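You operate a simulated robot arm through the tools that you are given. There is no shell and no other tool. Be economical: measure what you need, move in short steps, check, and stop when the job is done.

The job below is to be done with a simulated two-armed robot. You get a single attempt, and the scene is never put back.

JOB
On the middle of the front table, fold the blue cloth in half, so that its two long edges meet.

The check looks at the end state, three seconds after you hand in, the way a careful person would. Anything else that was tipped, shoved, dropped, spilled or broken makes it a failure. Flat cloth is picked up by pressing the open fingertips on it (5 to 10 N) and closing them slowly along it; thin cloth reads only 2 to 8 mm in the jaws.

ROBOT AND FRAMES
Two 7-joint arms with two-finger parallel grippers on one trunk, on a base that drives. Base frame: it is fixed to the floor where the robot stands at the start and does not move with it; the origin is under the middle of the robot, x ahead of it, y to its left, z up; the surface under the hand at the start is at about z = 800. Units: mm, rad, N and s.
The left shoulder is at the start at [70, 176, 1070], the right one opposite. With the tool pointing down near the work surface each hand reaches from about 300 to 740 mm from the robot's upright axis, wherever it stands, measured 20 degrees to its own side. Places, roughly: middle of the front table [600, 200, 800]. Payload 3.43 kg a hand.
The tool frame of a hand sits at the grasp point between the pads (the TCP): z along the fingers, y along the line on which they close. The tips reach 30 mm beyond it. The gripper opens to 94 mm. The fingers are 28 mm wide and 10 mm thick; the gripper's body (50 by 96 mm) begins 55 mm behind the TCP.
Orientation is told as [roll, pitch, yaw] about the base's x, y, z axes, in that order, counted from this pose: with the fingers straight down and closing along the base's y, the tool's x points along the base's -x, its y along +y and its z along -z.

CONTROLS
- The arms move only by the tool step_arm. It takes "left_deltas", "right_deltas" or both (then of equal length, played together; a hand with none holds still); each is a list of rows, each a list of 7 numbers: the shift along the tool's x, y, z in mm, then the turn, a rotation vector about the tool's x, y, z in rad, then the opening, from 0 (shut) to 1 (fully open). In form: [[tx, ty, tz, ax, ay, az, hand], ...]. A call has 1 to 10 rows; each row shifts and turns the commanded pose from where the row before left it, along the tool's axes as they then stand. Each row takes 0.2 s and may step no farther than 50 mm and 0.15 rad from the row before; otherwise, or with a gripper value out of range, the whole call is refused. A pose out of reach is approached as far as the arm can. The call stops where the force on the tool passes 40 N (or 10 N more than at its start, if that is more) or the arm is blocked; 0.2 s more then pass. Each finger travels about 153 mm/s and halts on what it meets, pressing with about 28 N; the grip force reading is that of the motor and also rises with nothing between the fingers. The clock runs only during rows and for 0.2 s after the last one: add rows that do not move to give the fingers time. It gives the time, the measured TCP pose, the force on the tool (base axes), the opening and the grip force at its end, in the units of the frame above (readings bear some noise), with the torque about the TCP (base axes, N m) and any sound that the robot's microphone picked up.
- Cameras (640 x 400 px; columns grow to the right, rows downward): "scene" is now at [115.3, 28.7, 1357]; the picture's right is [0.41, -0.91, 0.00], its down [-0.76, -0.34, -0.55] and it looks along [0.50, 0.22, -0.84] (base axes); focal length 281 px, centre (320, 200). "left" rides on the left gripper at [76, -14, -102] in its tool frame; the picture's right is [0.18, 0.98, 0.00], its down [-0.75, 0.14, -0.64] and it looks along [-0.63, 0.12, 0.77] (tool axes); focal length 243 px, centre (320, 200). "right" rides on the right gripper at [76, 14, -102] in its tool frame; the picture's right is [-0.18, 0.98, 0.00], its down [-0.75, -0.14, -0.64] and it looks along [-0.63, -0.12, 0.77] (tool axes); focal length 243 px, centre (320, 200). There is no depth. A picture from a camera that has moved, and an enlarged one, comes with that camera's place and axes in the base frame and with its lens.
- get_image(camera): a new picture of that camera. No time passes.
- slide_trunk(by): slides the trunk up (or, below 0, down) by that many mm; the arms and the scene camera ride with it, the base frame stays. It gives what a move gives, with no picture.
- drive_base(legs): drives the robot by 1 to 6 legs, each [ahead, turn to the left] in mm and rad, along the robot's own axes; the way and the turn of a leg run together, so that a leg with both is an arc; at most 1500 mm and 3.142 rad a leg. The arms and the cameras ride along, it lands a little off, and it stops where it bumps. It gives what a move gives.
- pan_tilt(pan, tilt): turns the head with the scene camera to pan (to the left, within 1.501 rad either way) and tilt (down, from -0.506 to 1.204), counted from straight ahead of the robot. It gives what a move gives.
- close_up(camera, box): a new picture of the part [left, top, right, bottom] of that camera's present view, enlarged. No time passes.
- close_job(): hands the job in; it is judged then, once.

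Work in short steps. Places have to be worked out from the pictures, the camera data and where the tool is seen: move nearer, look again, correct. Check each grasp and each placing, and mend what went wrong. You have 120 turns and 92 pictures in all, those below and enlarged ones among them. Open the grippers and draw the arms clear of the work before you hand the job in, unless the task says otherwise; then end with one line.

The tools are called after "Call:" by a JSON object that holds its "method" and its "body". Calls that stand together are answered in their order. step_arm: Moves the arms, as the interface text tells. Its arguments: {"type":"object","properties":{"left_deltas":{"type":"array","items":{"type":"array","items":{"type":"number"}}},"right_deltas":{"type":"array","items":{"type":"array","items":{"type":"number"}}}},"required":[]} The other tools are called the same way: slide_trunk (by) slides the trunk up or down; drive_base (legs) drives the base; pan_tilt (pan, tilt) turns the head that bears the scene camera; get_image (camera) takes a picture; close_up (camera, box) takes an enlarged picture of a part of a camera's view; close_job () hands the job in.

At the start:

```text
time: 0.0
left_tcp_pos: [354.3, 351.4, 955.0]
left_tool_rot: [0.0, 0.0, -0.001]
left_force: [0.3, 0.0, 0.3]
left_torque: [0.0, -0.04, -0.06]
left_finger_gap: 94.1
left_grasp_force: 0.1
right_tcp_pos: [354.3, -48.4, 982.5]
right_tool_rot: [-0.001, 0.0, -0.002]
right_force: [0.8, -0.6, -0.4]
right_torque: [0.01, -0.01, 0.02]
right_finger_gap: 93.9
right_grasp_force: 0.1
trunk travel left (down, up): [-650.0, 190.0]
robot x, y, heading: [-2.4, -1.6, -0.0]
head pan, tilt: [0.421, 0.99]
```

scene: 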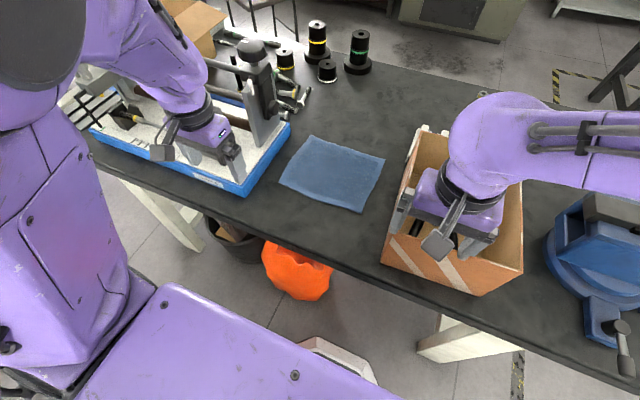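
right: 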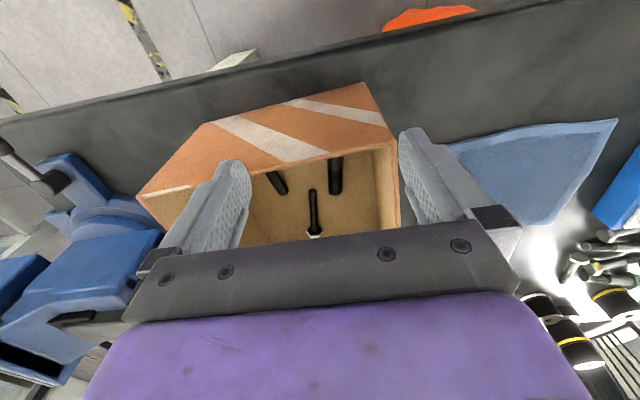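
left: 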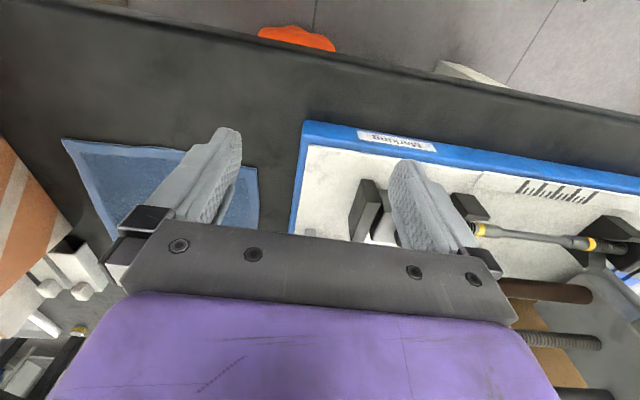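

The cloth is roughly at x 455–635, y 72–287, with its long edges along y. I'll look closer at it and at its neighbours.

Call:
{"method": "close_up", "body": {"camera": "scene", "box": [230, 100, 430, 225]}}

```text
3.20 times, centred on (330, 162) of scene
camera zoom: at [115.3, 28.7, 1357.0], right [0.41, -0.91, 0.0], down [-0.76, -0.34, -0.55], along [0.5, 0.22, -0.84], focal length 899 px, centre (288, 320)
```

zoom: 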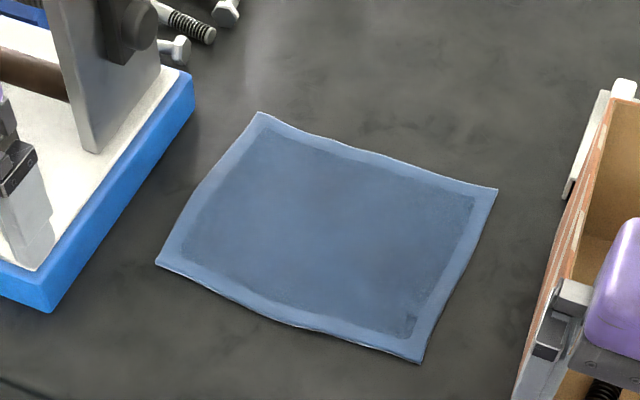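

The cloth's corners come out at about (453,74), (453,288), (633,286) and (634,72). I raise both hands, then move them sideways over the near edge.

Call:
{"method": "step_arm", "body": {"left_deltas": [[0, 0, -30, 0, 0, 0, 0.45], [0, -31, 0, 0, 0, 0, 0.45], [0, -31, 0, 0, 0, 0, 0.45], [0, -31, 0, 0, 0, 0, 0.45], [0, 0, 0, 0, 0, 0, 0.45], [0, 0, 0, 0, 0, 0, 0.45]], "right_deltas": [[0, 0, -40, 0, 0, 0, 0.45], [0, 0, -30, 0, 0, 0, 0.45], [0, 38, 0, 0, 0, 0, 0.45], [0, 38, 0, 0, 0, 0, 0.45], [0, 38, 0, 0, 0, 0, 0.45], [0, 38, 0, 0, 0, 0, 0.45]]}}

Call:
{"method": "step_arm", "body": {"left_deltas": [[-38, 0, 0, 0, 0, 0, 0.45], [-38, 0, 0, 0, 0, 0, 0.45], [-38, 0, 30, 0, 0, 0, 0.45], [0, 0, 40, 0, 0, 0, 0.45], [0, 0, 35, 0, 0, 0, 0.45], [0, 0, 0, 0, 0, 0, 0.45]], "right_deltas": [[-38, 0, 0, 0, 0, 0, 0.45], [-38, 0, 40, 0, 0, 0, 0.45], [-38, 0, 50, 0, 0, 0, 0.45], [0, 0, 40, 0, 0, 0, 0.45], [0, 0, 42, 0, 0, 0, 0.45], [0, 0, 0, 0, 0, 0, 0.45]]}}

Call:
{"method": "get_image", "body": {"camera": "scene"}}

Call:
{"method": "get_image", "body": {"camera": "left"}}

Call:
{"method": "get_image", "body": {"camera": "right"}}

```text
time: 1.4
left_tcp_pos: [386.2, 286.6, 957.0]
left_tool_rot: [-0.023, -0.001, 0.004]
left_force: [0.2, 0.0, 0.3]
left_torque: [-0.03, 0.05, 0.03]
left_finger_gap: 42.3
left_grasp_force: 0.0
left hand out of reach, approached as far as the arm can: row 2, 3, 4
right_tcp_pos: [354.3, 106.5, 1052.9]
right_tool_rot: [-0.002, -0.001, -0.002]
right_force: [-0.4, 0.2, 0.2]
right_torque: [-0.02, 0.01, 0.01]
right_finger_gap: 42.3
right_grasp_force: 0.0
trunk travel left (down, up): [-650.0, 190.0]
robot x, y, heading: [-0.1, -1.2, 0.001]
head pan, tilt: [0.421, 0.99]
```

```text
refused: row 2 steps farther than a row can; nothing moved
```

```text
87 pictures are left
camera scene: at [115.5, 31.2, 1356.9], right [0.41, -0.91, 0.0], down [-0.76, -0.34, -0.55], along [0.5, 0.22, -0.84], focal length 281 px, centre (320, 200)
```

scene: 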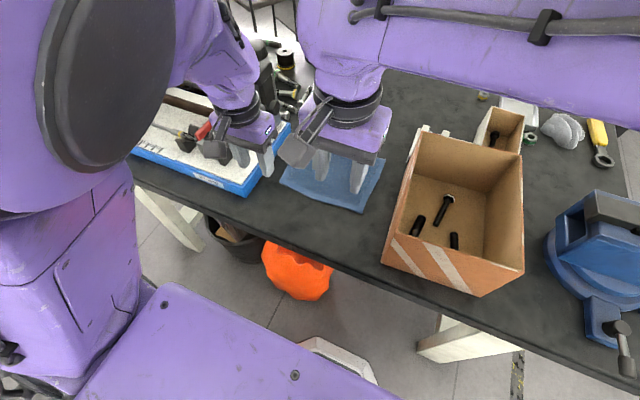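

```text
86 pictures are left
camera left: at [311.0, 275.8, 1060.4], right [-0.19, 0.98, -0.02], down [0.75, 0.16, 0.64], along [0.63, 0.1, -0.77], focal length 243 px, centre (320, 200)
```

left: 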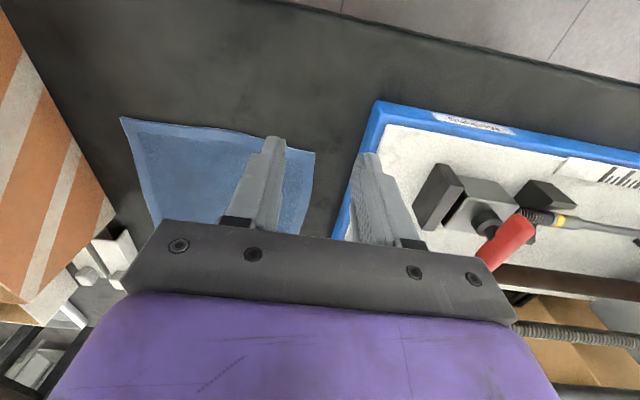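

```text
85 pictures are left
camera right: at [278.3, 120.2, 1155.5], right [0.19, 0.98, 0.0], down [0.75, -0.14, 0.64], along [0.63, -0.12, -0.77], focal length 243 px, centre (320, 200)
```

right: 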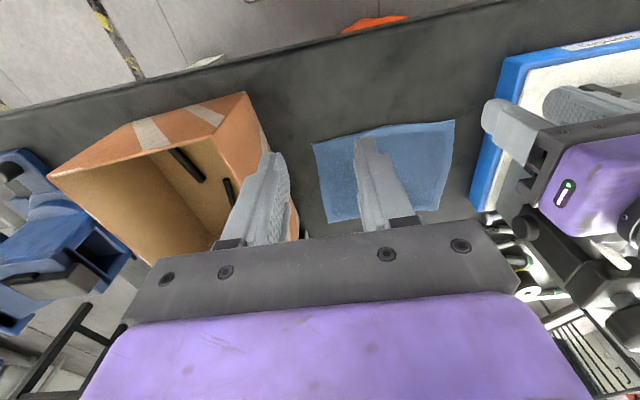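

The left arm was limited close in. I'll move it in small steps forward toward (470, 262) and see whether it reaches.

Call:
{"method": "step_arm", "body": {"left_deltas": [[-28, 0, 0, 0, 0, 0, 0.45], [-28, -6, 0, 0, 0, 0, 0.45], [-28, -6, 0, 0, 0, 0, 0.45], [0, -6, 0, 0, 0, 0, 0.45], [0, 0, 0, 0, 0, 0, 0.45]]}}

```text
time: 2.6
left_tcp_pos: [472.9, 267.7, 958.3]
left_tool_rot: [0.0, 0.0, -0.002]
left_force: [-0.1, 0.4, -0.1]
left_torque: [0.05, 0.0, 0.01]
left_finger_gap: 42.4
left_grasp_force: 0.1
right_tcp_pos: [353.8, 103.2, 1053.0]
right_tool_rot: [0.0, 0.001, -0.002]
right_force: [0.3, 0.2, 0.1]
right_torque: [0.0, 0.0, -0.01]
right_finger_gap: 42.4
right_grasp_force: 0.0
trunk travel left (down, up): [-650.0, 190.0]
robot x, y, heading: [-3.5, -1.8, 0.005]
head pan, tilt: [0.421, 0.99]
```

The left hand reaches that spot with its tool upright. Now I bring the right hand over its corner and lower both to about z = 870.

Call:
{"method": "step_arm", "body": {"left_deltas": [[10, -9, 0, 0, 0, 0, 0.45], [0, 0, 0, 0, 0, 0, 0.45], [0, 0, 0, 0, 0, 0, 0.45], [0, 0, 20, 0, 0, 0, 0.45], [0, 0, 35, 0, 0, 0, 0.45], [0, 0, 35, 0, 0, 0, 0.45], [0, 0, 0, 0, 0, 0, 0.45]], "right_deltas": [[-36, 0, 20, 0, 0, 0, 0.45], [-36, 0, 25, 0, 0, 0, 0.45], [-37, 0, 30, 0, 0, 0, 0.45], [0, 0, 40, 0, 0, 0, 0.45], [0, 0, 40, 0, 0, 0, 0.45], [0, 0, 28, 0, 0, 0, 0.45], [0, 0, 0, 0, 0, 0, 0.45]]}}

Call:
{"method": "get_image", "body": {"camera": "left"}}

Call:
{"method": "get_image", "body": {"camera": "right"}}

Call:
{"method": "get_image", "body": {"camera": "scene"}}

```text
time: 4.2
left_tcp_pos: [462.7, 258.5, 869.5]
left_tool_rot: [0.002, -0.002, 0.0]
left_force: [-0.2, -0.7, -0.3]
left_torque: [-0.01, 0.02, 0.04]
left_finger_gap: 42.3
left_grasp_force: 0.0
right_tcp_pos: [479.7, 92.5, 885.6]
right_tool_rot: [0.046, 0.002, -0.048]
right_force: [0.2, -0.8, 0.1]
right_torque: [0.02, -0.01, 0.01]
right_finger_gap: 42.5
right_grasp_force: 0.1
trunk travel left (down, up): [-650.0, 190.0]
robot x, y, heading: [-1.4, -0.2, 0.001]
head pan, tilt: [0.421, 0.99]
```

```text
84 pictures are left
camera left: at [384.8, 245.8, 972.4], right [-0.18, 0.98, 0.0], down [0.75, 0.14, 0.64], along [0.63, 0.12, -0.77], focal length 243 px, centre (320, 200)
```

left: 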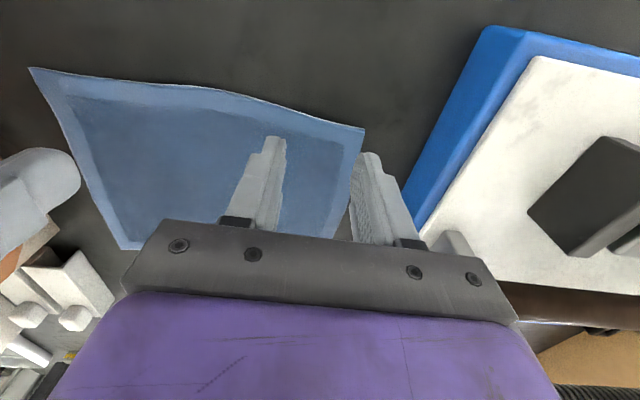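

```text
83 pictures are left
camera right: at [403.4, 105.2, 988.9], right [0.23, 0.97, 0.04], down [0.75, -0.2, 0.63], along [0.62, -0.11, -0.77], focal length 243 px, centre (320, 200)
```

right: 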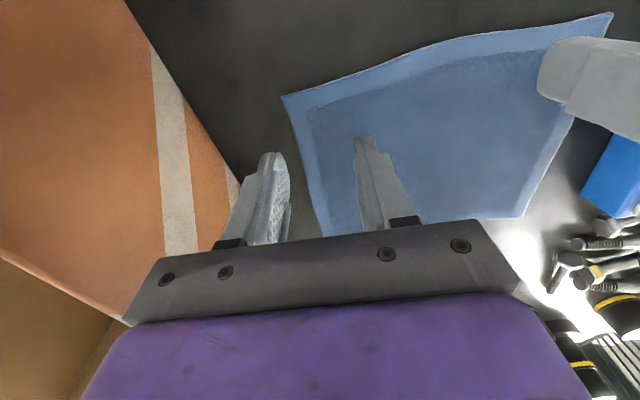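

```text
82 pictures are left
camera scene: at [114.0, 28.5, 1357.1], right [0.41, -0.91, 0.0], down [-0.76, -0.34, -0.55], along [0.5, 0.22, -0.84], focal length 281 px, centre (320, 200)
```

scene: 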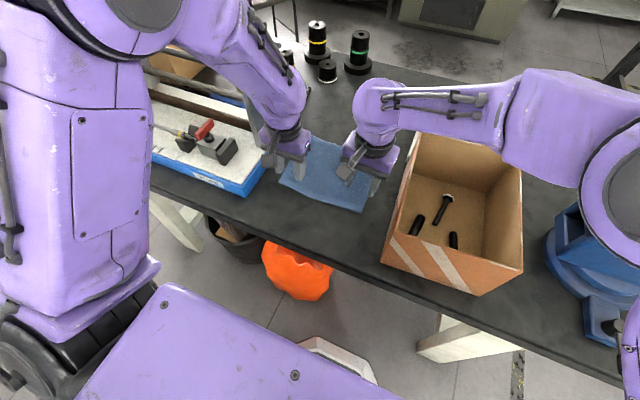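

The right arm is too tucked in to hit its corner exactly. I raise both hands, then back off slightly and turn a little left so both corners fall well inside reach.

Call:
{"method": "step_arm", "body": {"left_deltas": [[0, 0, -45, 0, 0, 0, 0.45], [0, 0, -45, 0, 0, 0, 0.45], [0, 0, 0, 0, 0, 0, 0.45]], "right_deltas": [[0, 0, -45, 0, 0, 0, 0.45], [0, 0, -45, 0, 0, 0, 0.45], [0, 0, 0, 0, 0, 0, 0.45]]}}

Call:
{"method": "drive_base", "body": {"legs": [[-50, 0], [0, 0.12]]}}

```text
time: 4.9
left_tcp_pos: [465.2, 258.7, 958.6]
left_tool_rot: [0.001, -0.004, -0.001]
left_force: [-0.4, -0.2, 0.1]
left_torque: [0.0, -0.05, -0.02]
left_finger_gap: 42.3
left_grasp_force: 0.0
right_tcp_pos: [455.3, 91.7, 901.0]
right_tool_rot: [0.034, 0.174, -0.04]
right_force: [-0.7, 0.9, -0.4]
right_torque: [-0.05, 0.04, 0.01]
right_finger_gap: 42.5
right_grasp_force: 0.1
trunk travel left (down, up): [-650.0, 190.0]
robot x, y, heading: [-2.1, -2.2, 0.001]
head pan, tilt: [0.421, 0.99]
stopped in row 3 (right hand): the arm was blocked; the commanded pose is now the measured one
```

```text
time: 6.4
left_tcp_pos: [377.6, 313.6, 959.4]
left_tool_rot: [0.001, -0.003, 0.119]
left_force: [-0.4, 0.7, 0.9]
left_torque: [-0.02, 0.02, 0.06]
left_finger_gap: 42.3
left_grasp_force: 0.0
right_tcp_pos: [389.9, 145.5, 904.0]
right_tool_rot: [0.032, 0.168, 0.081]
right_force: [-0.4, -0.3, -0.5]
right_torque: [-0.01, -0.04, -0.02]
right_finger_gap: 42.5
right_grasp_force: 0.0
trunk travel left (down, up): [-650.0, 190.0]
robot x, y, heading: [-51.9, -4.5, 0.124]
head pan, tilt: [0.421, 0.99]
```

The right arm reported it was blocked and is now tilted. I'll look before moving it.

Call:
{"method": "get_image", "body": {"camera": "scene"}}

Call:
{"method": "get_image", "body": {"camera": "right"}}

```text
81 pictures are left
camera scene: at [59.3, 42.5, 1357.0], right [0.51, -0.86, 0.0], down [-0.72, -0.43, -0.55], along [0.47, 0.28, -0.84], focal length 281 px, centre (320, 200)
```

scene: 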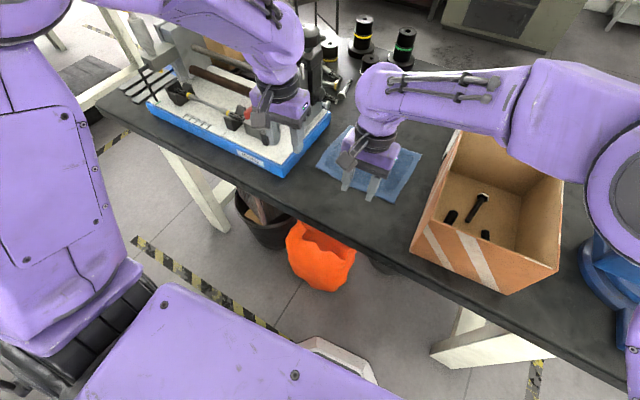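

```text
80 pictures are left
camera right: at [331.2, 152.0, 1018.1], right [0.11, 0.99, 0.0], down [0.86, -0.09, 0.5], along [0.5, -0.05, -0.87], focal length 243 px, centre (320, 200)
```

right: 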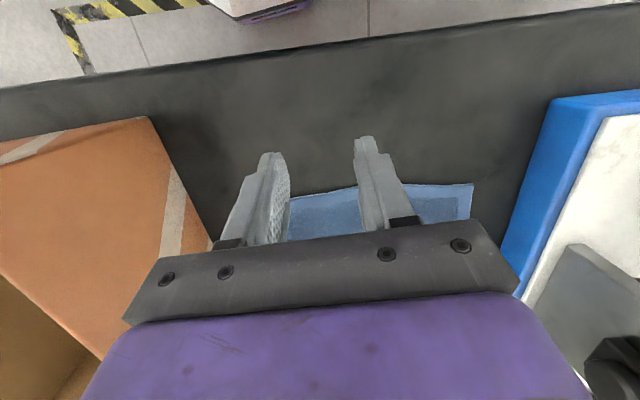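

Nothing is disturbed. I'll level both tools to zero yaw and pitch and shift them over the near corners at safe height.

Call:
{"method": "step_arm", "body": {"left_deltas": [[0, 0, 0, 0, 0, 0.06, 0.45], [0, 0, 0, 0, 0, 0.06, 0.45], [-28, -18, 0, 0, 0, 0, 0.45], [-28, -18, 0, 0, 0, 0, 0.45], [-28, -18, 0, 0, 0, 0, 0.45], [0, 0, 0, 0, 0, 0, 0.45]], "right_deltas": [[0, 0, 0, 0.016, -0.08, 0.04, 0.45], [0, 0, 0, 0.016, -0.08, 0.04, 0.45], [-24, -14, 0, 0, 0, 0, 0.45], [-24, -14, 0, 0, 0, 0, 0.45], [-24, -14, 0, 0, 0, 0, 0.45], [0, 0, 0, 0, 0, 0, 0.45]]}}

```text
time: 7.8
left_tcp_pos: [463.4, 259.5, 959.1]
left_tool_rot: [0.0, -0.004, -0.001]
left_force: [-1.5, 0.6, -0.6]
left_torque: [0.01, 0.01, -0.01]
left_finger_gap: 42.0
left_grasp_force: 0.1
right_tcp_pos: [465.1, 101.4, 910.8]
right_tool_rot: [0.012, 0.011, -0.02]
right_force: [-0.1, -0.7, -0.5]
right_torque: [0.02, -0.01, -0.01]
right_finger_gap: 42.3
right_grasp_force: 0.0
trunk travel left (down, up): [-650.0, 190.0]
robot x, y, heading: [-48.5, -0.5, 0.121]
head pan, tilt: [0.421, 0.99]
```

Both are now over their corners. I lower them to about z = 845 (tips near 815) and inspect.

Call:
{"method": "step_arm", "body": {"left_deltas": [[0, 0, 28, 0, 0, 0, 0.45], [0, 0, 28, 0, 0, 0, 0.45], [0, 0, 28, 0, 0, 0, 0.45], [0, 0, 28, 0, 0, 0, 0.45], [0, 0, 0, 0, 0, 0, 0.45]], "right_deltas": [[0, 2, 16, 0, 0, 0, 0.45], [2, 0, 16, 0, 0, 0, 0.45], [0, 0, 16, 0, 0, 0, 0.45], [0, 0, 16, 0, 0, 0, 0.45], [0, 0, 0, 0, 0, 0, 0.45]]}}

Call:
{"method": "get_image", "body": {"camera": "right"}}

Call:
{"method": "get_image", "body": {"camera": "left"}}

Call:
{"method": "close_up", "body": {"camera": "scene", "box": [270, 90, 470, 215]}}

```text
time: 9.0
left_tcp_pos: [463.4, 259.0, 846.4]
left_tool_rot: [-0.001, -0.001, -0.001]
left_force: [-0.8, -0.2, -0.6]
left_torque: [-0.02, -0.01, 0.02]
left_finger_gap: 42.2
left_grasp_force: 0.0
right_tcp_pos: [466.7, 100.9, 842.9]
right_tool_rot: [0.011, 0.013, -0.024]
right_force: [-0.6, 0.2, 0.1]
right_torque: [0.03, -0.04, -0.03]
right_finger_gap: 42.3
right_grasp_force: 0.0
trunk travel left (down, up): [-650.0, 190.0]
robot x, y, heading: [-49.8, -0.8, 0.122]
head pan, tilt: [0.421, 0.99]
```

```text
79 pictures are left
camera right: at [390.7, 115.4, 947.2], right [0.21, 0.98, 0.01], down [0.76, -0.17, 0.63], along [0.62, -0.12, -0.78], focal length 243 px, centre (320, 200)
```

right: 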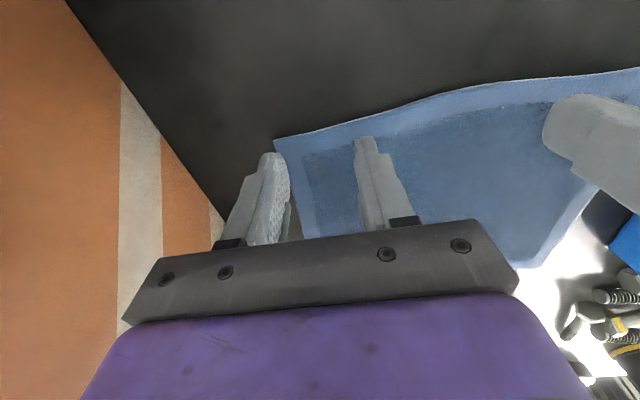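

```text
78 pictures are left
camera left: at [386.9, 246.0, 949.2], right [-0.18, 0.98, 0.0], down [0.75, 0.14, 0.65], along [0.63, 0.12, -0.76], focal length 243 px, centre (320, 200)
```

left: 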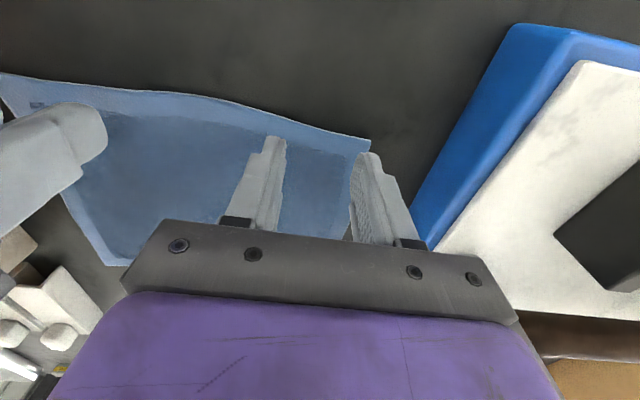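

```text
3.20 times, centred on (370, 152) of scene
camera zoom: at [59.1, 41.8, 1357.1], right [0.51, -0.86, 0.0], down [-0.72, -0.43, -0.55], along [0.47, 0.28, -0.84], focal length 899 px, centre (160, 352)
```

zoom: 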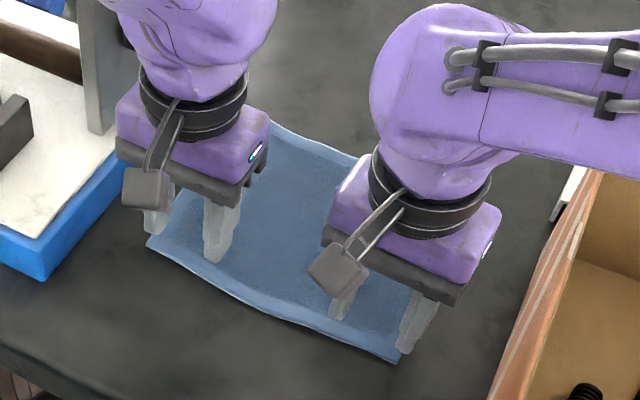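

The outer fingers are right at the side edges, so I shift each hand 10 mm inward. Then I lower slowly until they touch.

Call:
{"method": "step_arm", "body": {"left_deltas": [[1, -10, 0, 0, 0, 0, 0.45], [0, 0, 7, 0, 0, 0, 0.45], [0, 0, 4, 0, 0, 0, 0.45], [0, 0, 2, 0, 0, 0, 0.45], [0, 0, 0, 0, 0, 0, 0.45]], "right_deltas": [[3, 10, 0, 0.01, -0.013, 0.023, 0.45], [0, 0, 4, 0, 0, 0, 0.45], [0, 0, 4, 0, 0, 0, 0.45], [0, 0, 2, 0, 0, 0, 0.45], [0, 0, 0, 0, 0, 0, 0.45]]}}

```text
time: 10.2
left_tcp_pos: [461.7, 248.6, 834.3]
left_tool_rot: [0.0, -0.007, -0.002]
left_force: [1.4, -0.9, 4.7]
left_torque: [-0.05, -0.07, 0.03]
left_finger_gap: 42.6
left_grasp_force: 0.1
right_tcp_pos: [462.1, 110.8, 833.5]
right_tool_rot: [-0.004, -0.001, -0.042]
right_force: [1.1, 3.3, 9.2]
right_torque: [0.15, -0.03, 0.03]
right_finger_gap: 42.6
right_grasp_force: 0.2
trunk travel left (down, up): [-650.0, 190.0]
robot x, y, heading: [-49.7, -3.0, 0.119]
head pan, tilt: [0.421, 0.99]
```

Both hands touch with 5–9 N. I press the left a hair more and close both slowly along the cloth.

Call:
{"method": "step_arm", "body": {"left_deltas": [[0, 0, 0.7, 0, 0, 0, 0.4], [0, 0, 0, 0, 0, 0, 0.36], [0, 0, 0, 0, 0, 0, 0.32], [0, 0, 0, 0, 0, 0, 0.28], [0, 0, 0, 0, 0, 0, 0.24], [0, 0, 0, 0, 0, 0, 0.2]], "right_deltas": [[0, 0, 0, 0, 0, 0, 0.4], [0, 0, 0, 0, 0, 0, 0.36], [0, 0, 0, 0, 0, 0, 0.32], [0, 0, 0, 0, 0, 0, 0.28], [0, 0, 0, 0, 0, 0, 0.24], [0, 0, 0, 0, 0, 0, 0.2]]}}

Call:
{"method": "step_arm", "body": {"left_deltas": [[0, 0, 0, 0, 0, 0, 0.17], [0, 0, 0, 0, 0, 0, 0.14], [0, 0, 0, 0, 0, 0, 0.11], [0, 0, 0, 0, 0, 0, 0.08], [0, 0, 0, 0, 0, 0, 0.05], [0, 0, 0, 0, 0, 0, 0.02], [0, 0, 0, 0, 0, 0, 0], [0, 0, 0, 0, 0, 0, 0]], "right_deltas": [[0, 0, 0, 0, 0, 0, 0.17], [0, 0, 0, 0, 0, 0, 0.14], [0, 0, 0, 0, 0, 0, 0.11], [0, 0, 0, 0, 0, 0, 0.08], [0, 0, 0, 0, 0, 0, 0.05], [0, 0, 0, 0, 0, 0, 0.02], [0, 0, 0, 0, 0, 0, 0], [0, 0, 0, 0, 0, 0, 0]]}}

Call:
{"method": "get_image", "body": {"camera": "right"}}

Call:
{"method": "get_image", "body": {"camera": "left"}}

Call:
{"method": "close_up", "body": {"camera": "scene", "box": [270, 90, 470, 215]}}

```text
time: 11.6
left_tcp_pos: [461.0, 248.1, 834.5]
left_tool_rot: [0.002, -0.006, -0.001]
left_force: [0.1, 0.8, 6.3]
left_torque: [0.0, 0.02, 0.02]
left_finger_gap: 17.9
left_grasp_force: 0.1
right_tcp_pos: [460.0, 110.2, 833.4]
right_tool_rot: [-0.006, -0.003, -0.04]
right_force: [0.4, -1.0, 15.2]
right_torque: [-0.01, 0.0, 0.02]
right_finger_gap: 17.1
right_grasp_force: 0.0
trunk travel left (down, up): [-650.0, 190.0]
robot x, y, heading: [-49.4, 0.9, 0.121]
head pan, tilt: [0.421, 0.99]
```

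```text
time: 13.4
left_tcp_pos: [461.1, 248.8, 833.9]
left_tool_rot: [-0.001, -0.006, -0.001]
left_force: [0.8, -17.4, 11.8]
left_torque: [-0.58, -0.09, 0.03]
left_finger_gap: 3.7
left_grasp_force: 27.8
right_tcp_pos: [460.4, 111.4, 833.5]
right_tool_rot: [-0.003, 0.0, -0.042]
right_force: [-0.1, 17.4, 5.0]
right_torque: [0.58, 0.02, 0.04]
right_finger_gap: 5.0
right_grasp_force: 27.9
trunk travel left (down, up): [-650.0, 190.0]
robot x, y, heading: [-53.4, -0.2, 0.123]
head pan, tilt: [0.421, 0.99]
```

```text
76 pictures are left
camera right: at [384.9, 128.6, 936.3], right [0.22, 0.97, 0.0], down [0.75, -0.17, 0.64], along [0.63, -0.15, -0.76], focal length 243 px, centre (320, 200)
```

right: 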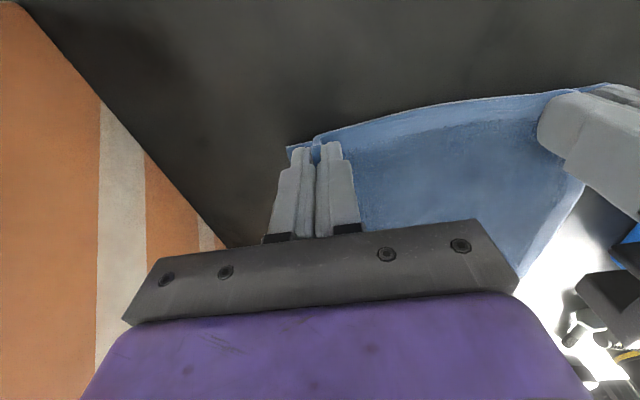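

```text
75 pictures are left
camera left: at [384.2, 235.1, 936.0], right [-0.18, 0.98, 0.0], down [0.75, 0.14, 0.65], along [0.64, 0.12, -0.76], focal length 243 px, centre (320, 200)
```

left: 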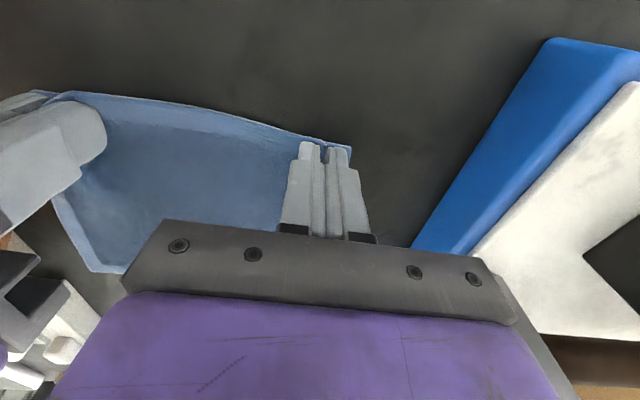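

```text
3.20 times, centred on (370, 152) of scene
camera zoom: at [57.9, 41.4, 1357.2], right [0.51, -0.86, 0.0], down [-0.72, -0.43, -0.55], along [0.47, 0.28, -0.84], focal length 899 px, centre (160, 352)
```

zoom: 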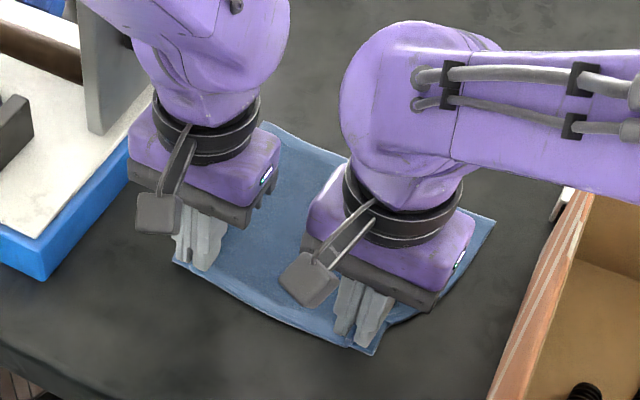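

Both grips hold (3.7 and 5.0 mm), but a full 28 mm strip is pinched, and that would tuck under when folded. I'll open again slowly to spread the gather and regrasp just the hem, with the tools tilted so only the inner corner of the tips bites.

Call:
{"method": "step_arm", "body": {"left_deltas": [[0, 0, 0, 0, 0, 0, 0.08], [0, 0, 0, 0, 0, 0, 0.15], [0, 0, 0, 0, 0, 0, 0.22], [0, 0, 0, 0, 0, 0, 0.28], [0, 0, 0, 0, 0, 0, 0.34], [0, 0, 0, 0, 0, 0, 0.4], [0, 0, 0, 0, 0, 0, 0.45], [0, 0, -10, 0, 0, 0, 0.45], [0, 0, -15, 0, 0, 0, 0.35], [0, 0, 0, 0, 0, 0, 0.3]], "right_deltas": [[0, 0, 0, 0, 0, 0, 0.08], [0, 0, 0, 0, 0, 0, 0.15], [0, 0, 0, 0, 0, 0, 0.22], [0, 0, 0, 0, 0, 0, 0.28], [0, 0, 0, 0, 0, 0, 0.34], [0, 0, 0, 0, 0, 0, 0.4], [0, 0, 0, 0, 0, 0, 0.45], [0, 0, -10, 0, 0, 0, 0.45], [0, 0, -15, 0, 0, 0.02, 0.35], [0, 0, 0, 0, 0, 0.02, 0.3]]}}

Call:
{"method": "close_up", "body": {"camera": "scene", "box": [270, 90, 470, 215]}}

Call:
{"method": "get_image", "body": {"camera": "left"}}

Call:
{"method": "get_image", "body": {"camera": "right"}}

```text
time: 15.6
left_tcp_pos: [463.4, 248.7, 856.1]
left_tool_rot: [-0.001, -0.001, -0.002]
left_force: [-0.7, -0.8, -0.3]
left_torque: [0.02, 0.02, -0.03]
left_finger_gap: 28.2
left_grasp_force: 0.1
right_tcp_pos: [461.3, 107.7, 850.2]
right_tool_rot: [-0.011, 0.014, -0.089]
right_force: [-0.2, -0.8, 0.1]
right_torque: [0.04, 0.03, 0.0]
right_finger_gap: 28.2
right_grasp_force: 0.0
trunk travel left (down, up): [-650.0, 190.0]
robot x, y, heading: [-47.4, -0.7, 0.125]
head pan, tilt: [0.421, 0.99]
```

```text
3.20 times, centred on (370, 152) of scene
camera zoom: at [60.6, 42.6, 1356.8], right [0.51, -0.86, 0.0], down [-0.72, -0.43, -0.55], along [0.47, 0.28, -0.84], focal length 899 px, centre (160, 352)
```

zoom: 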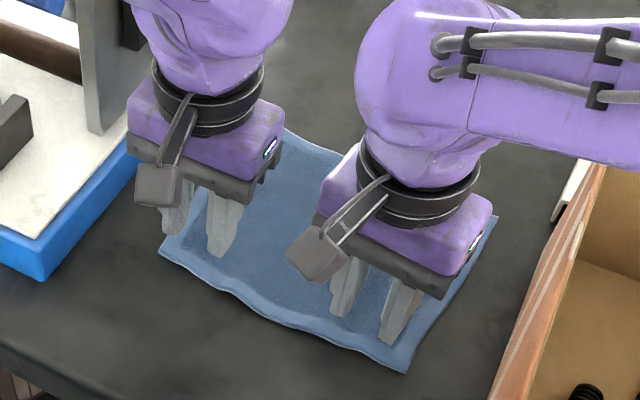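

```text
72 pictures are left
camera left: at [386.2, 236.0, 959.2], right [-0.18, 0.98, 0.0], down [0.75, 0.14, 0.64], along [0.63, 0.12, -0.77], focal length 243 px, centre (320, 200)
```

left: 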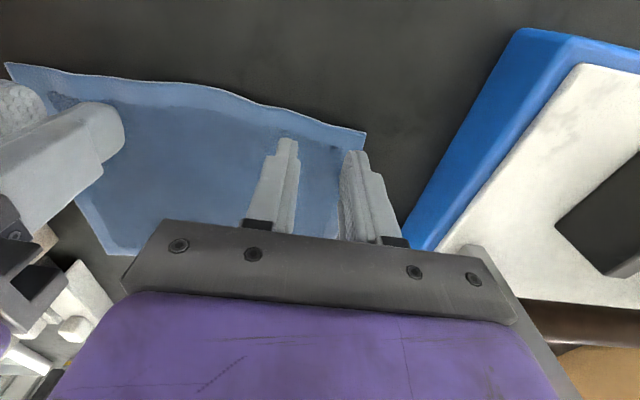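

```text
71 pictures are left
camera right: at [389.2, 128.5, 954.9], right [0.27, 0.96, -0.01], down [0.75, -0.2, 0.63], along [0.61, -0.18, -0.77], focal length 243 px, centre (320, 200)
```

right: 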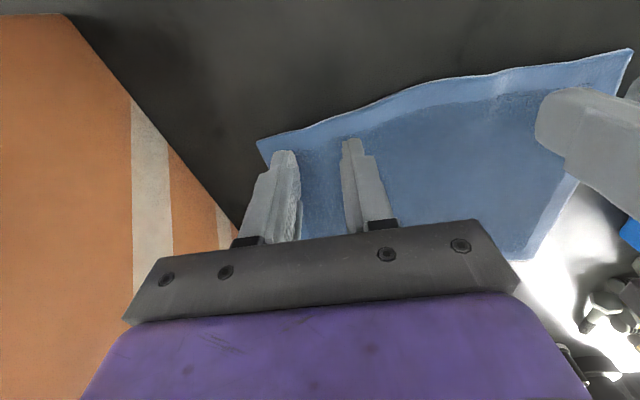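

The gather spread out flat again. Now I tilt both tools about 0.35 rad with the fingers toward the robot, and shift so the inner tip corners sit about 11 mm inside the edge.

Call:
{"method": "step_arm", "body": {"left_deltas": [[4, 2, 0, 0, 0, 0, 0.3], [0, 0, 0, 0, 0.117, 0, 0.3], [0, 0, 0, 0, 0.117, 0, 0.3], [0, 0, 0, 0, 0.117, 0, 0.3], [0, 0, 0, 0, 0, 0, 0.3]], "right_deltas": [[8, -8, 0, 0, 0, -0.089, 0.3], [0, 0, 0, 0, 0.117, 0, 0.3], [0, 0, 0, 0, 0.117, 0, 0.3], [0, 0, 0, 0, 0.117, 0, 0.3], [0, 0, 0, 0, 0, 0, 0.3]]}}

Call:
{"method": "get_image", "body": {"camera": "left"}}

Call:
{"method": "get_image", "body": {"camera": "right"}}

Call:
{"method": "close_up", "body": {"camera": "scene", "box": [290, 120, 450, 220]}}

```text
time: 16.8
left_tcp_pos: [457.7, 250.5, 857.2]
left_tool_rot: [0.0, 0.347, -0.002]
left_force: [0.1, 0.7, -0.3]
left_torque: [0.01, -0.02, 0.02]
left_finger_gap: 28.0
left_grasp_force: 0.0
right_tcp_pos: [446.9, 108.3, 855.2]
right_tool_rot: [-0.019, 0.348, 0.018]
right_force: [-0.5, -0.4, 0.2]
right_torque: [0.03, -0.02, 0.02]
right_finger_gap: 28.1
right_grasp_force: 0.0
trunk travel left (down, up): [-650.0, 190.0]
robot x, y, heading: [-49.6, -2.0, 0.12]
head pan, tilt: [0.421, 0.99]
```

```text
70 pictures are left
camera left: at [420.3, 238.3, 980.5], right [-0.17, 0.98, 0.06], down [0.93, 0.14, 0.35], along [0.33, 0.12, -0.94], focal length 243 px, centre (320, 200)
```

left: 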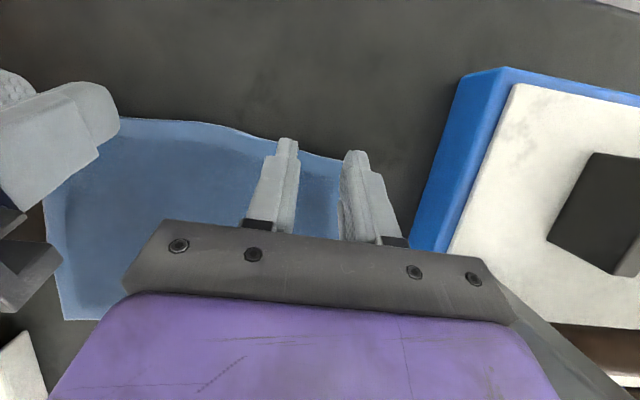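

```text
69 pictures are left
camera right: at [410.6, 123.6, 976.8], right [0.15, 0.99, -0.08], down [0.93, -0.11, 0.35], along [0.33, -0.13, -0.93], focal length 243 px, centre (320, 200)
```

right: 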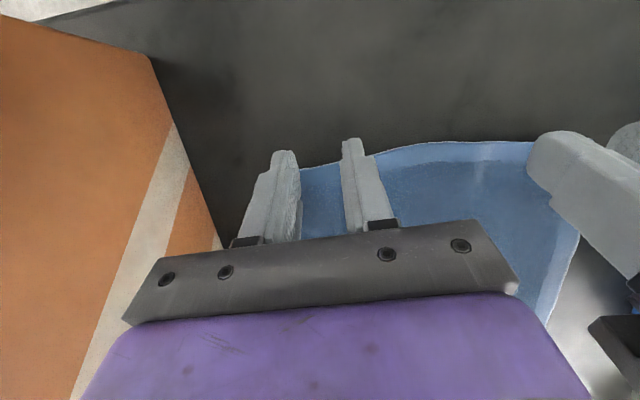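

```text
4.00 times, centred on (370, 170) of scene
camera zoom: at [59.2, 42.3, 1357.1], right [0.51, -0.86, 0.0], down [-0.72, -0.43, -0.55], along [0.47, 0.28, -0.84], focal length 1124 px, centre (120, 320)
```

zoom: 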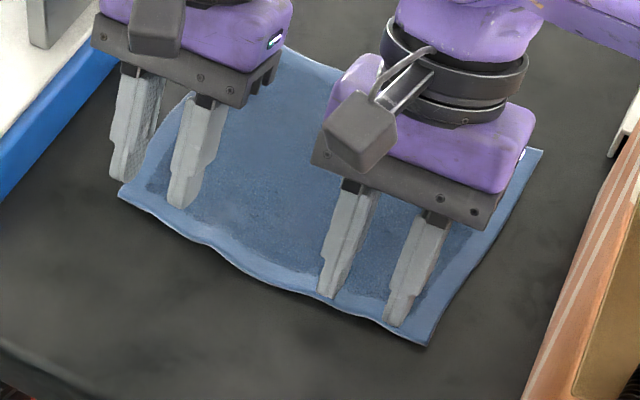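

The right tip needs to go about 5 mm farther in and the left about 5 mm inward in y. I do that and lower close to contact.

Call:
{"method": "step_arm", "body": {"left_deltas": [[-2.9, -5, 8, 0, 0, 0, 0.3], [-2.9, 0, 8, 0, 0, 0, 0.3], [-0.7, 0, 1.9, 0, 0, 0, 0.3], [-0.5, 0, 1.4, 0, 0, 0, 0.3], [0, 0, 0, 0, 0, 0, 0.3]], "right_deltas": [[-5, 0, 6.2, 0, 0, 0, 0.3], [-5, 0, 6.2, 0, 0, 0, 0.3], [-0.7, 0, 1.9, 0, 0, 0, 0.3], [-0.5, 0, 1.4, 0, 0, 0, 0.3], [0, 0, 0, 0, 0, 0, 0.3]]}}

```text
time: 18.0
left_tcp_pos: [457.6, 247.0, 836.9]
left_tool_rot: [0.002, 0.347, -0.001]
left_force: [0.3, -0.4, 0.1]
left_torque: [0.0, -0.01, -0.01]
left_finger_gap: 28.2
left_grasp_force: 0.2
right_tcp_pos: [454.2, 108.0, 835.4]
right_tool_rot: [-0.019, 0.347, 0.016]
right_force: [1.3, 0.7, 7.2]
right_torque: [0.08, -0.08, -0.01]
right_finger_gap: 27.8
right_grasp_force: 0.0
trunk travel left (down, up): [-650.0, 190.0]
robot x, y, heading: [-49.6, -4.7, 0.12]
head pan, tilt: [0.421, 0.99]
```

The right hand is in contact at 7 N; the left needs 1–2 mm more.

Call:
{"method": "step_arm", "body": {"left_deltas": [[-0.5, 0, 1.2, 0, 0, 0, 0.3], [-0.3, 0, 0.7, 0, 0, 0, 0.3], [0, 0, 0, 0, 0, 0, 0.3]]}}

Call:
{"method": "close_up", "body": {"camera": "scene", "box": [290, 120, 450, 220]}}

```text
time: 18.8
left_tcp_pos: [456.9, 244.8, 836.2]
left_tool_rot: [0.002, 0.346, -0.003]
left_force: [2.3, 1.4, 5.8]
left_torque: [0.06, -0.06, -0.03]
left_finger_gap: 28.2
left_grasp_force: 0.1
right_tcp_pos: [453.2, 107.4, 836.6]
right_tool_rot: [-0.02, 0.347, 0.019]
right_force: [2.8, 1.5, 8.3]
right_torque: [0.07, -0.08, 0.0]
right_finger_gap: 28.3
right_grasp_force: 0.4
trunk travel left (down, up): [-650.0, 190.0]
robot x, y, heading: [-52.4, -2.2, 0.118]
head pan, tilt: [0.421, 0.99]
```

```text
4.00 times, centred on (370, 170) of scene
camera zoom: at [58.8, 41.8, 1357.2], right [0.51, -0.86, 0.0], down [-0.72, -0.43, -0.55], along [0.47, 0.28, -0.84], focal length 1124 px, centre (120, 320)
```

zoom: 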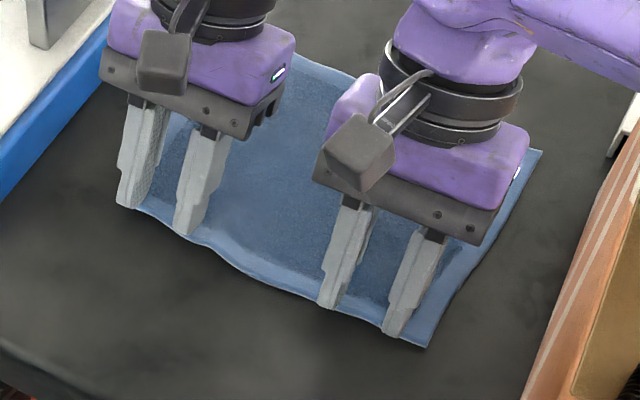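

Contact is about 6–8 N on both. I close slowly.

Call:
{"method": "step_arm", "body": {"left_deltas": [[0, 0, 0, 0, 0, 0, 0.27], [0, 0, 0, 0, 0, 0, 0.24], [0, 0, 0, 0, 0, 0, 0.21], [0, 0, 0, 0, 0, 0, 0.18], [0, 0, 0, 0, 0, 0, 0.15], [0, 0, 0, 0, 0, 0, 0.12], [0, 0, 0, 0, 0, 0, 0.08], [0, 0, 0, 0, 0, 0, 0.04], [0, 0, 0, 0, 0, 0, 0], [0, 0, 0, 0, 0, 0, 0]], "right_deltas": [[0, 0, 0, 0, 0, 0, 0.27], [0, 0, 0, 0, 0, 0, 0.24], [0, 0, 0, 0, 0, 0, 0.21], [0, 0, 0, 0, 0, 0, 0.18], [0, 0, 0, 0, 0, 0, 0.15], [0, 0, 0, 0, 0, 0, 0.12], [0, 0, 0, 0, 0, 0, 0.08], [0, 0, 0, 0, 0, 0, 0.04], [0, 0, 0, 0, 0, 0, 0], [0, 0, 0, 0, 0, 0, 0]]}}

Call:
{"method": "close_up", "body": {"camera": "scene", "box": [290, 120, 450, 220]}}

```text
time: 21.0
left_tcp_pos: [456.9, 245.8, 835.0]
left_tool_rot: [0.001, 0.346, -0.002]
left_force: [0.3, 0.0, 6.9]
left_torque: [0.04, 0.01, 0.0]
left_finger_gap: 0.2
left_grasp_force: 28.4
right_tcp_pos: [452.3, 107.4, 836.6]
right_tool_rot: [-0.02, 0.346, 0.017]
right_force: [-0.4, 1.0, 5.4]
right_torque: [0.05, -0.03, -0.04]
right_finger_gap: 3.5
right_grasp_force: 27.9
trunk travel left (down, up): [-650.0, 190.0]
robot x, y, heading: [-51.3, 1.0, 0.119]
head pan, tilt: [0.421, 0.99]
```

```text
4.00 times, centred on (370, 170) of scene
camera zoom: at [58.3, 41.7, 1357.2], right [0.51, -0.86, 0.0], down [-0.72, -0.43, -0.55], along [0.47, 0.28, -0.84], focal length 1124 px, centre (120, 320)
```

zoom: 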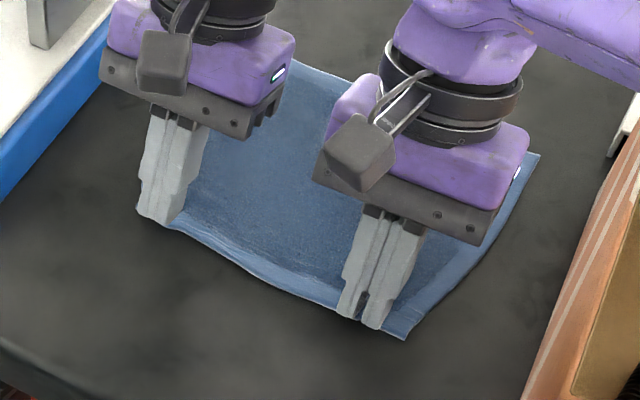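

The right hand holds the hem (3.5 mm), while the left closed on nothing. I reopen the left, lift it, shift it 10 mm inward and 5 mm forward, and lower again.

Call:
{"method": "step_arm", "body": {"left_deltas": [[0, 0, 0, 0, 0, 0, 0.1], [0, 0, 0, 0, 0, 0, 0.2], [0, 0, 0, 0, 0, 0, 0.3], [4, 0, -10, 0, 0, 0, 0.3], [-5, -9, -1.5, 0, 0, 0, 0.3], [0, 0, 0, 0, 0, 0, 0.3]]}}

Call:
{"method": "close_up", "body": {"camera": "scene", "box": [290, 120, 450, 220]}}

Call:
{"method": "get_image", "body": {"camera": "left"}}

```text
time: 22.4
left_tcp_pos: [462.7, 236.8, 846.4]
left_tool_rot: [0.001, 0.348, -0.002]
left_force: [-0.1, -0.5, 0.7]
left_torque: [-0.06, -0.01, -0.01]
left_finger_gap: 28.1
left_grasp_force: 0.0
right_tcp_pos: [453.0, 107.7, 836.4]
right_tool_rot: [-0.02, 0.346, 0.017]
right_force: [-0.1, -0.9, 8.8]
right_torque: [-0.05, 0.03, 0.0]
right_finger_gap: 3.9
right_grasp_force: 28.1
trunk travel left (down, up): [-650.0, 190.0]
robot x, y, heading: [-55.6, 1.5, 0.125]
head pan, tilt: [0.421, 0.99]
```

```text
4.00 times, centred on (370, 170) of scene
camera zoom: at [58.6, 42.1, 1357.1], right [0.51, -0.86, 0.0], down [-0.72, -0.43, -0.55], along [0.47, 0.28, -0.84], focal length 1124 px, centre (120, 320)
```

zoom: 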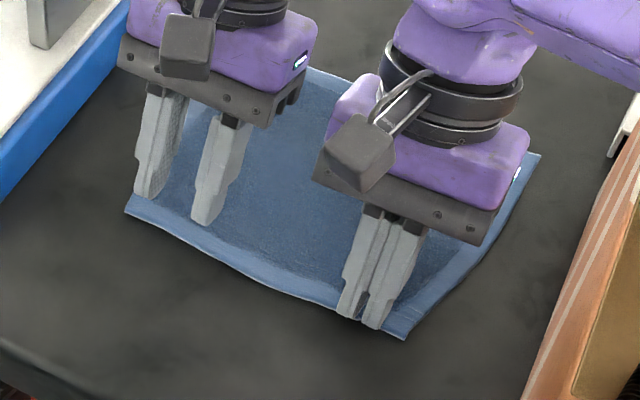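

```text
64 pictures are left
camera left: at [424.7, 223.8, 968.7], right [-0.17, 0.98, 0.06], down [0.93, 0.14, 0.35], along [0.33, 0.12, -0.94], focal length 243 px, centre (320, 200)
```

left: 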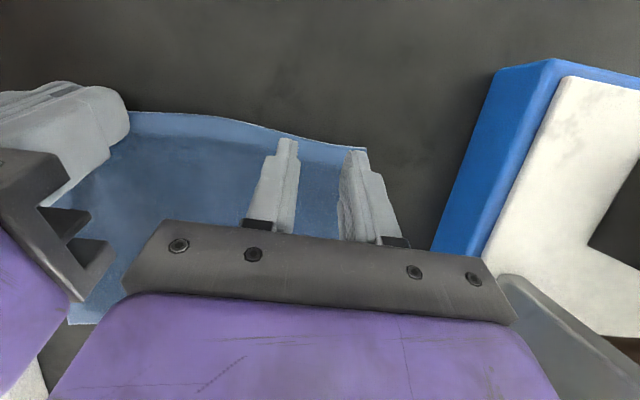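

The left corner now sits near (440, 266). I lower the left with about 15 mm of bite, matching the right.

Call:
{"method": "step_arm", "body": {"left_deltas": [[5, 0, 3, 0, 0, 0, 0.32], [-1.8, 0, 6, 0, 0, 0, 0.32], [-0.7, 0, 2, 0, 0, 0, 0.32], [-0.5, 0, 1.4, 0, 0, 0, 0.32], [0, 0, 0, 0, 0, 0, 0.32]]}}

```text
time: 23.6
left_tcp_pos: [456.4, 235.6, 836.1]
left_tool_rot: [0.001, 0.347, -0.001]
left_force: [-0.9, -0.4, 7.1]
left_torque: [0.0, 0.01, -0.03]
left_finger_gap: 30.0
left_grasp_force: 0.2
right_tcp_pos: [452.9, 107.5, 836.1]
right_tool_rot: [-0.019, 0.346, 0.017]
right_force: [1.2, 0.6, 5.6]
right_torque: [0.01, -0.11, 0.01]
right_finger_gap: 3.6
right_grasp_force: 27.9
trunk travel left (down, up): [-650.0, 190.0]
robot x, y, heading: [-50.5, -1.7, 0.123]
head pan, tilt: [0.421, 0.99]
```

Contact is 7 N, so I add a touch of pressure and close slowly.

Call:
{"method": "step_arm", "body": {"left_deltas": [[-0.2, 0, 0.5, 0, 0, 0, 0.29], [0, 0, 0, 0, 0, 0, 0.26], [0, 0, 0, 0, 0, 0, 0.23], [0, 0, 0, 0, 0, 0, 0.2], [0, 0, 0, 0, 0, 0, 0.17], [0, 0, 0, 0, 0, 0, 0.14], [0, 0, 0, 0, 0, 0, 0.1], [0, 0, 0, 0, 0, 0, 0.06], [0, 0, 0, 0, 0, 0, 0], [0, 0, 0, 0, 0, 0, 0]]}}

Call:
{"method": "close_up", "body": {"camera": "scene", "box": [290, 120, 450, 220]}}

```text
time: 25.8
left_tcp_pos: [454.8, 235.8, 835.7]
left_tool_rot: [0.001, 0.344, -0.002]
left_force: [0.4, -4.6, 16.4]
left_torque: [-0.17, -0.04, -0.02]
left_finger_gap: 3.9
left_grasp_force: 27.8
right_tcp_pos: [452.8, 107.0, 835.5]
right_tool_rot: [-0.018, 0.346, 0.017]
right_force: [0.5, 4.7, 3.5]
right_torque: [0.15, -0.03, -0.01]
right_finger_gap: 3.8
right_grasp_force: 27.9
trunk travel left (down, up): [-650.0, 190.0]
robot x, y, heading: [-51.1, 1.5, 0.119]
head pan, tilt: [0.421, 0.99]
```

```text
4.00 times, centred on (370, 170) of scene
camera zoom: at [57.7, 41.0, 1357.3], right [0.51, -0.86, 0.0], down [-0.72, -0.43, -0.55], along [0.47, 0.28, -0.84], focal length 1124 px, centre (120, 320)
```

zoom: 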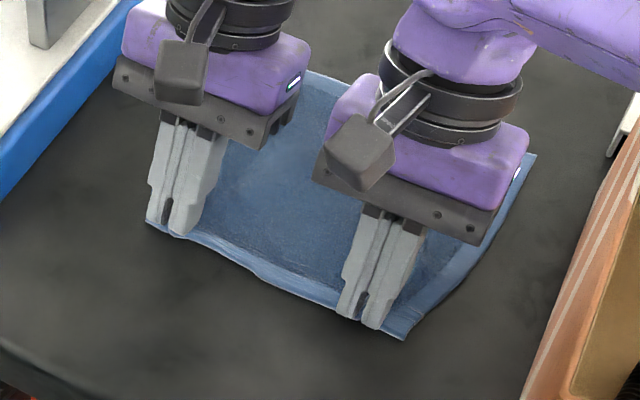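

Both hands hold the hem (about 3.9 and 3.8 mm). I start the folding arc: lift, then swing forward while rotating the fingers forward.

Call:
{"method": "step_arm", "body": {"left_deltas": [[6.8, 0, -18.8, 0, 0, 0, 0], [5.3, 0, -23.6, 0, -0.087, 0, 0], [-1.6, 0, -21.1, 0, -0.09, 0, 0], [-10.1, 0, -18, 0, -0.09, 0, 0], [-16.1, 0, -11.3, 0, -0.08, 0, 0], [0, 0, 0, 0, 0, 0, 0]], "right_deltas": [[6.8, 0, -18.8, 0, 0, 0, 0], [5.3, 0, -23.6, 0, -0.087, 0, 0], [-1.6, 0, -21.1, 0, -0.09, 0, 0], [-10.1, 0, -18, 0, -0.09, 0, 0], [-16.1, 0, -11.3, 0, -0.08, 0, 0], [0, 0, 0, 0, 0, 0, 0]]}}

Call:
{"method": "get_image", "body": {"camera": "scene"}}

Call:
{"method": "get_image", "body": {"camera": "left"}}

Call:
{"method": "get_image", "body": {"camera": "right"}}

```text
time: 27.2
left_tcp_pos: [497.9, 236.9, 924.6]
left_tool_rot: [0.0, 0.0, -0.002]
left_force: [0.0, -15.3, 0.4]
left_torque: [-0.43, 0.04, -0.19]
left_finger_gap: 4.0
left_grasp_force: 28.0
right_tcp_pos: [498.1, 101.3, 923.1]
right_tool_rot: [0.001, 0.022, -0.001]
right_force: [-0.5, 14.6, -0.2]
right_torque: [0.42, 0.0, 0.17]
right_finger_gap: 3.6
right_grasp_force: 27.7
trunk travel left (down, up): [-650.0, 190.0]
robot x, y, heading: [-52.4, -1.8, 0.122]
head pan, tilt: [0.421, 0.99]
```

```text
62 pictures are left
camera scene: at [60.3, 42.4, 1356.9], right [0.51, -0.86, 0.0], down [-0.72, -0.43, -0.55], along [0.47, 0.28, -0.84], focal length 281 px, centre (320, 200)
```

scene: 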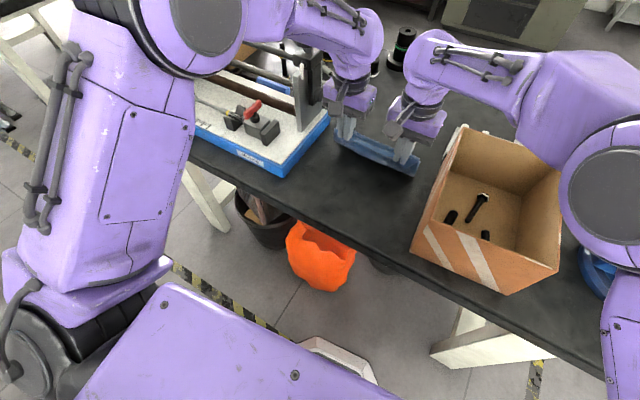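

```text
61 pictures are left
camera left: at [421.7, 224.6, 1027.4], right [-0.18, 0.98, 0.0], down [0.75, 0.14, 0.64], along [0.63, 0.12, -0.77], focal length 243 px, centre (320, 200)
```

left: 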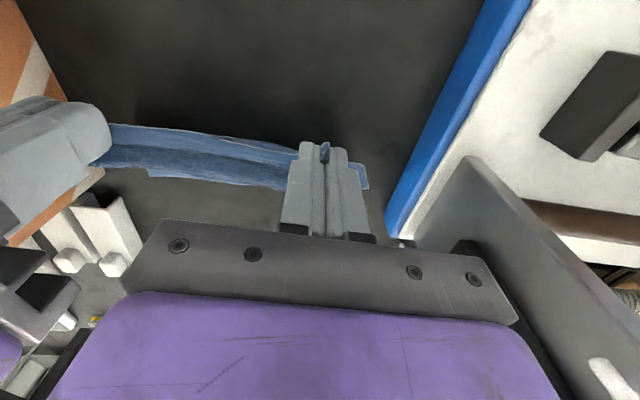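

```text
60 pictures are left
camera right: at [425.3, 115.2, 1026.8], right [0.19, 0.98, 0.0], down [0.77, -0.14, 0.63], along [0.62, -0.12, -0.78], focal length 243 px, centre (320, 200)
```

right: 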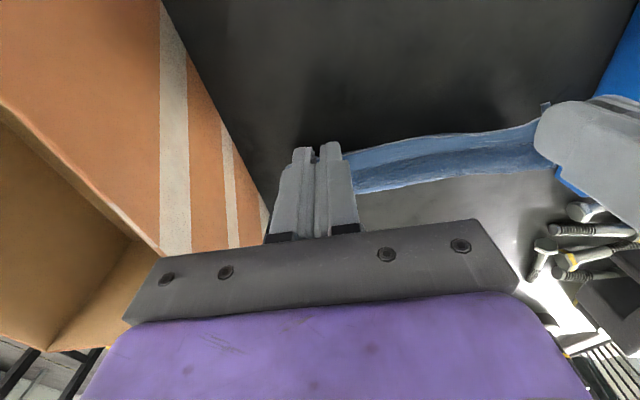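

Both corners are lifted with some tension between the hands. I zoom in to see whether the far edge has stayed on the table.

Call:
{"method": "close_up", "body": {"camera": "scene", "box": [300, 70, 460, 190]}}

```text
3.33 times, centred on (380, 130) of scene
camera zoom: at [60.3, 42.4, 1356.9], right [0.51, -0.86, 0.0], down [-0.72, -0.43, -0.55], along [0.47, 0.28, -0.84], focal length 936 px, centre (120, 433)
```

zoom: 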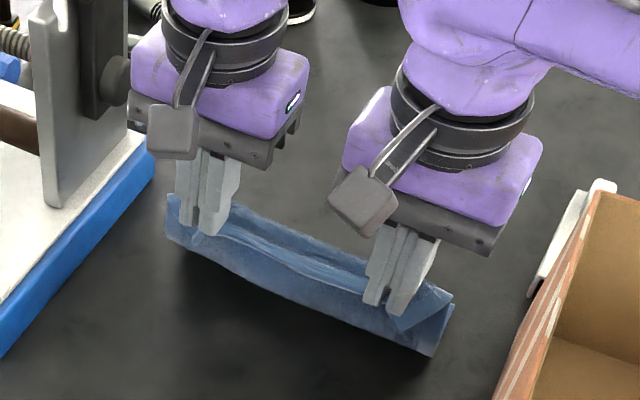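

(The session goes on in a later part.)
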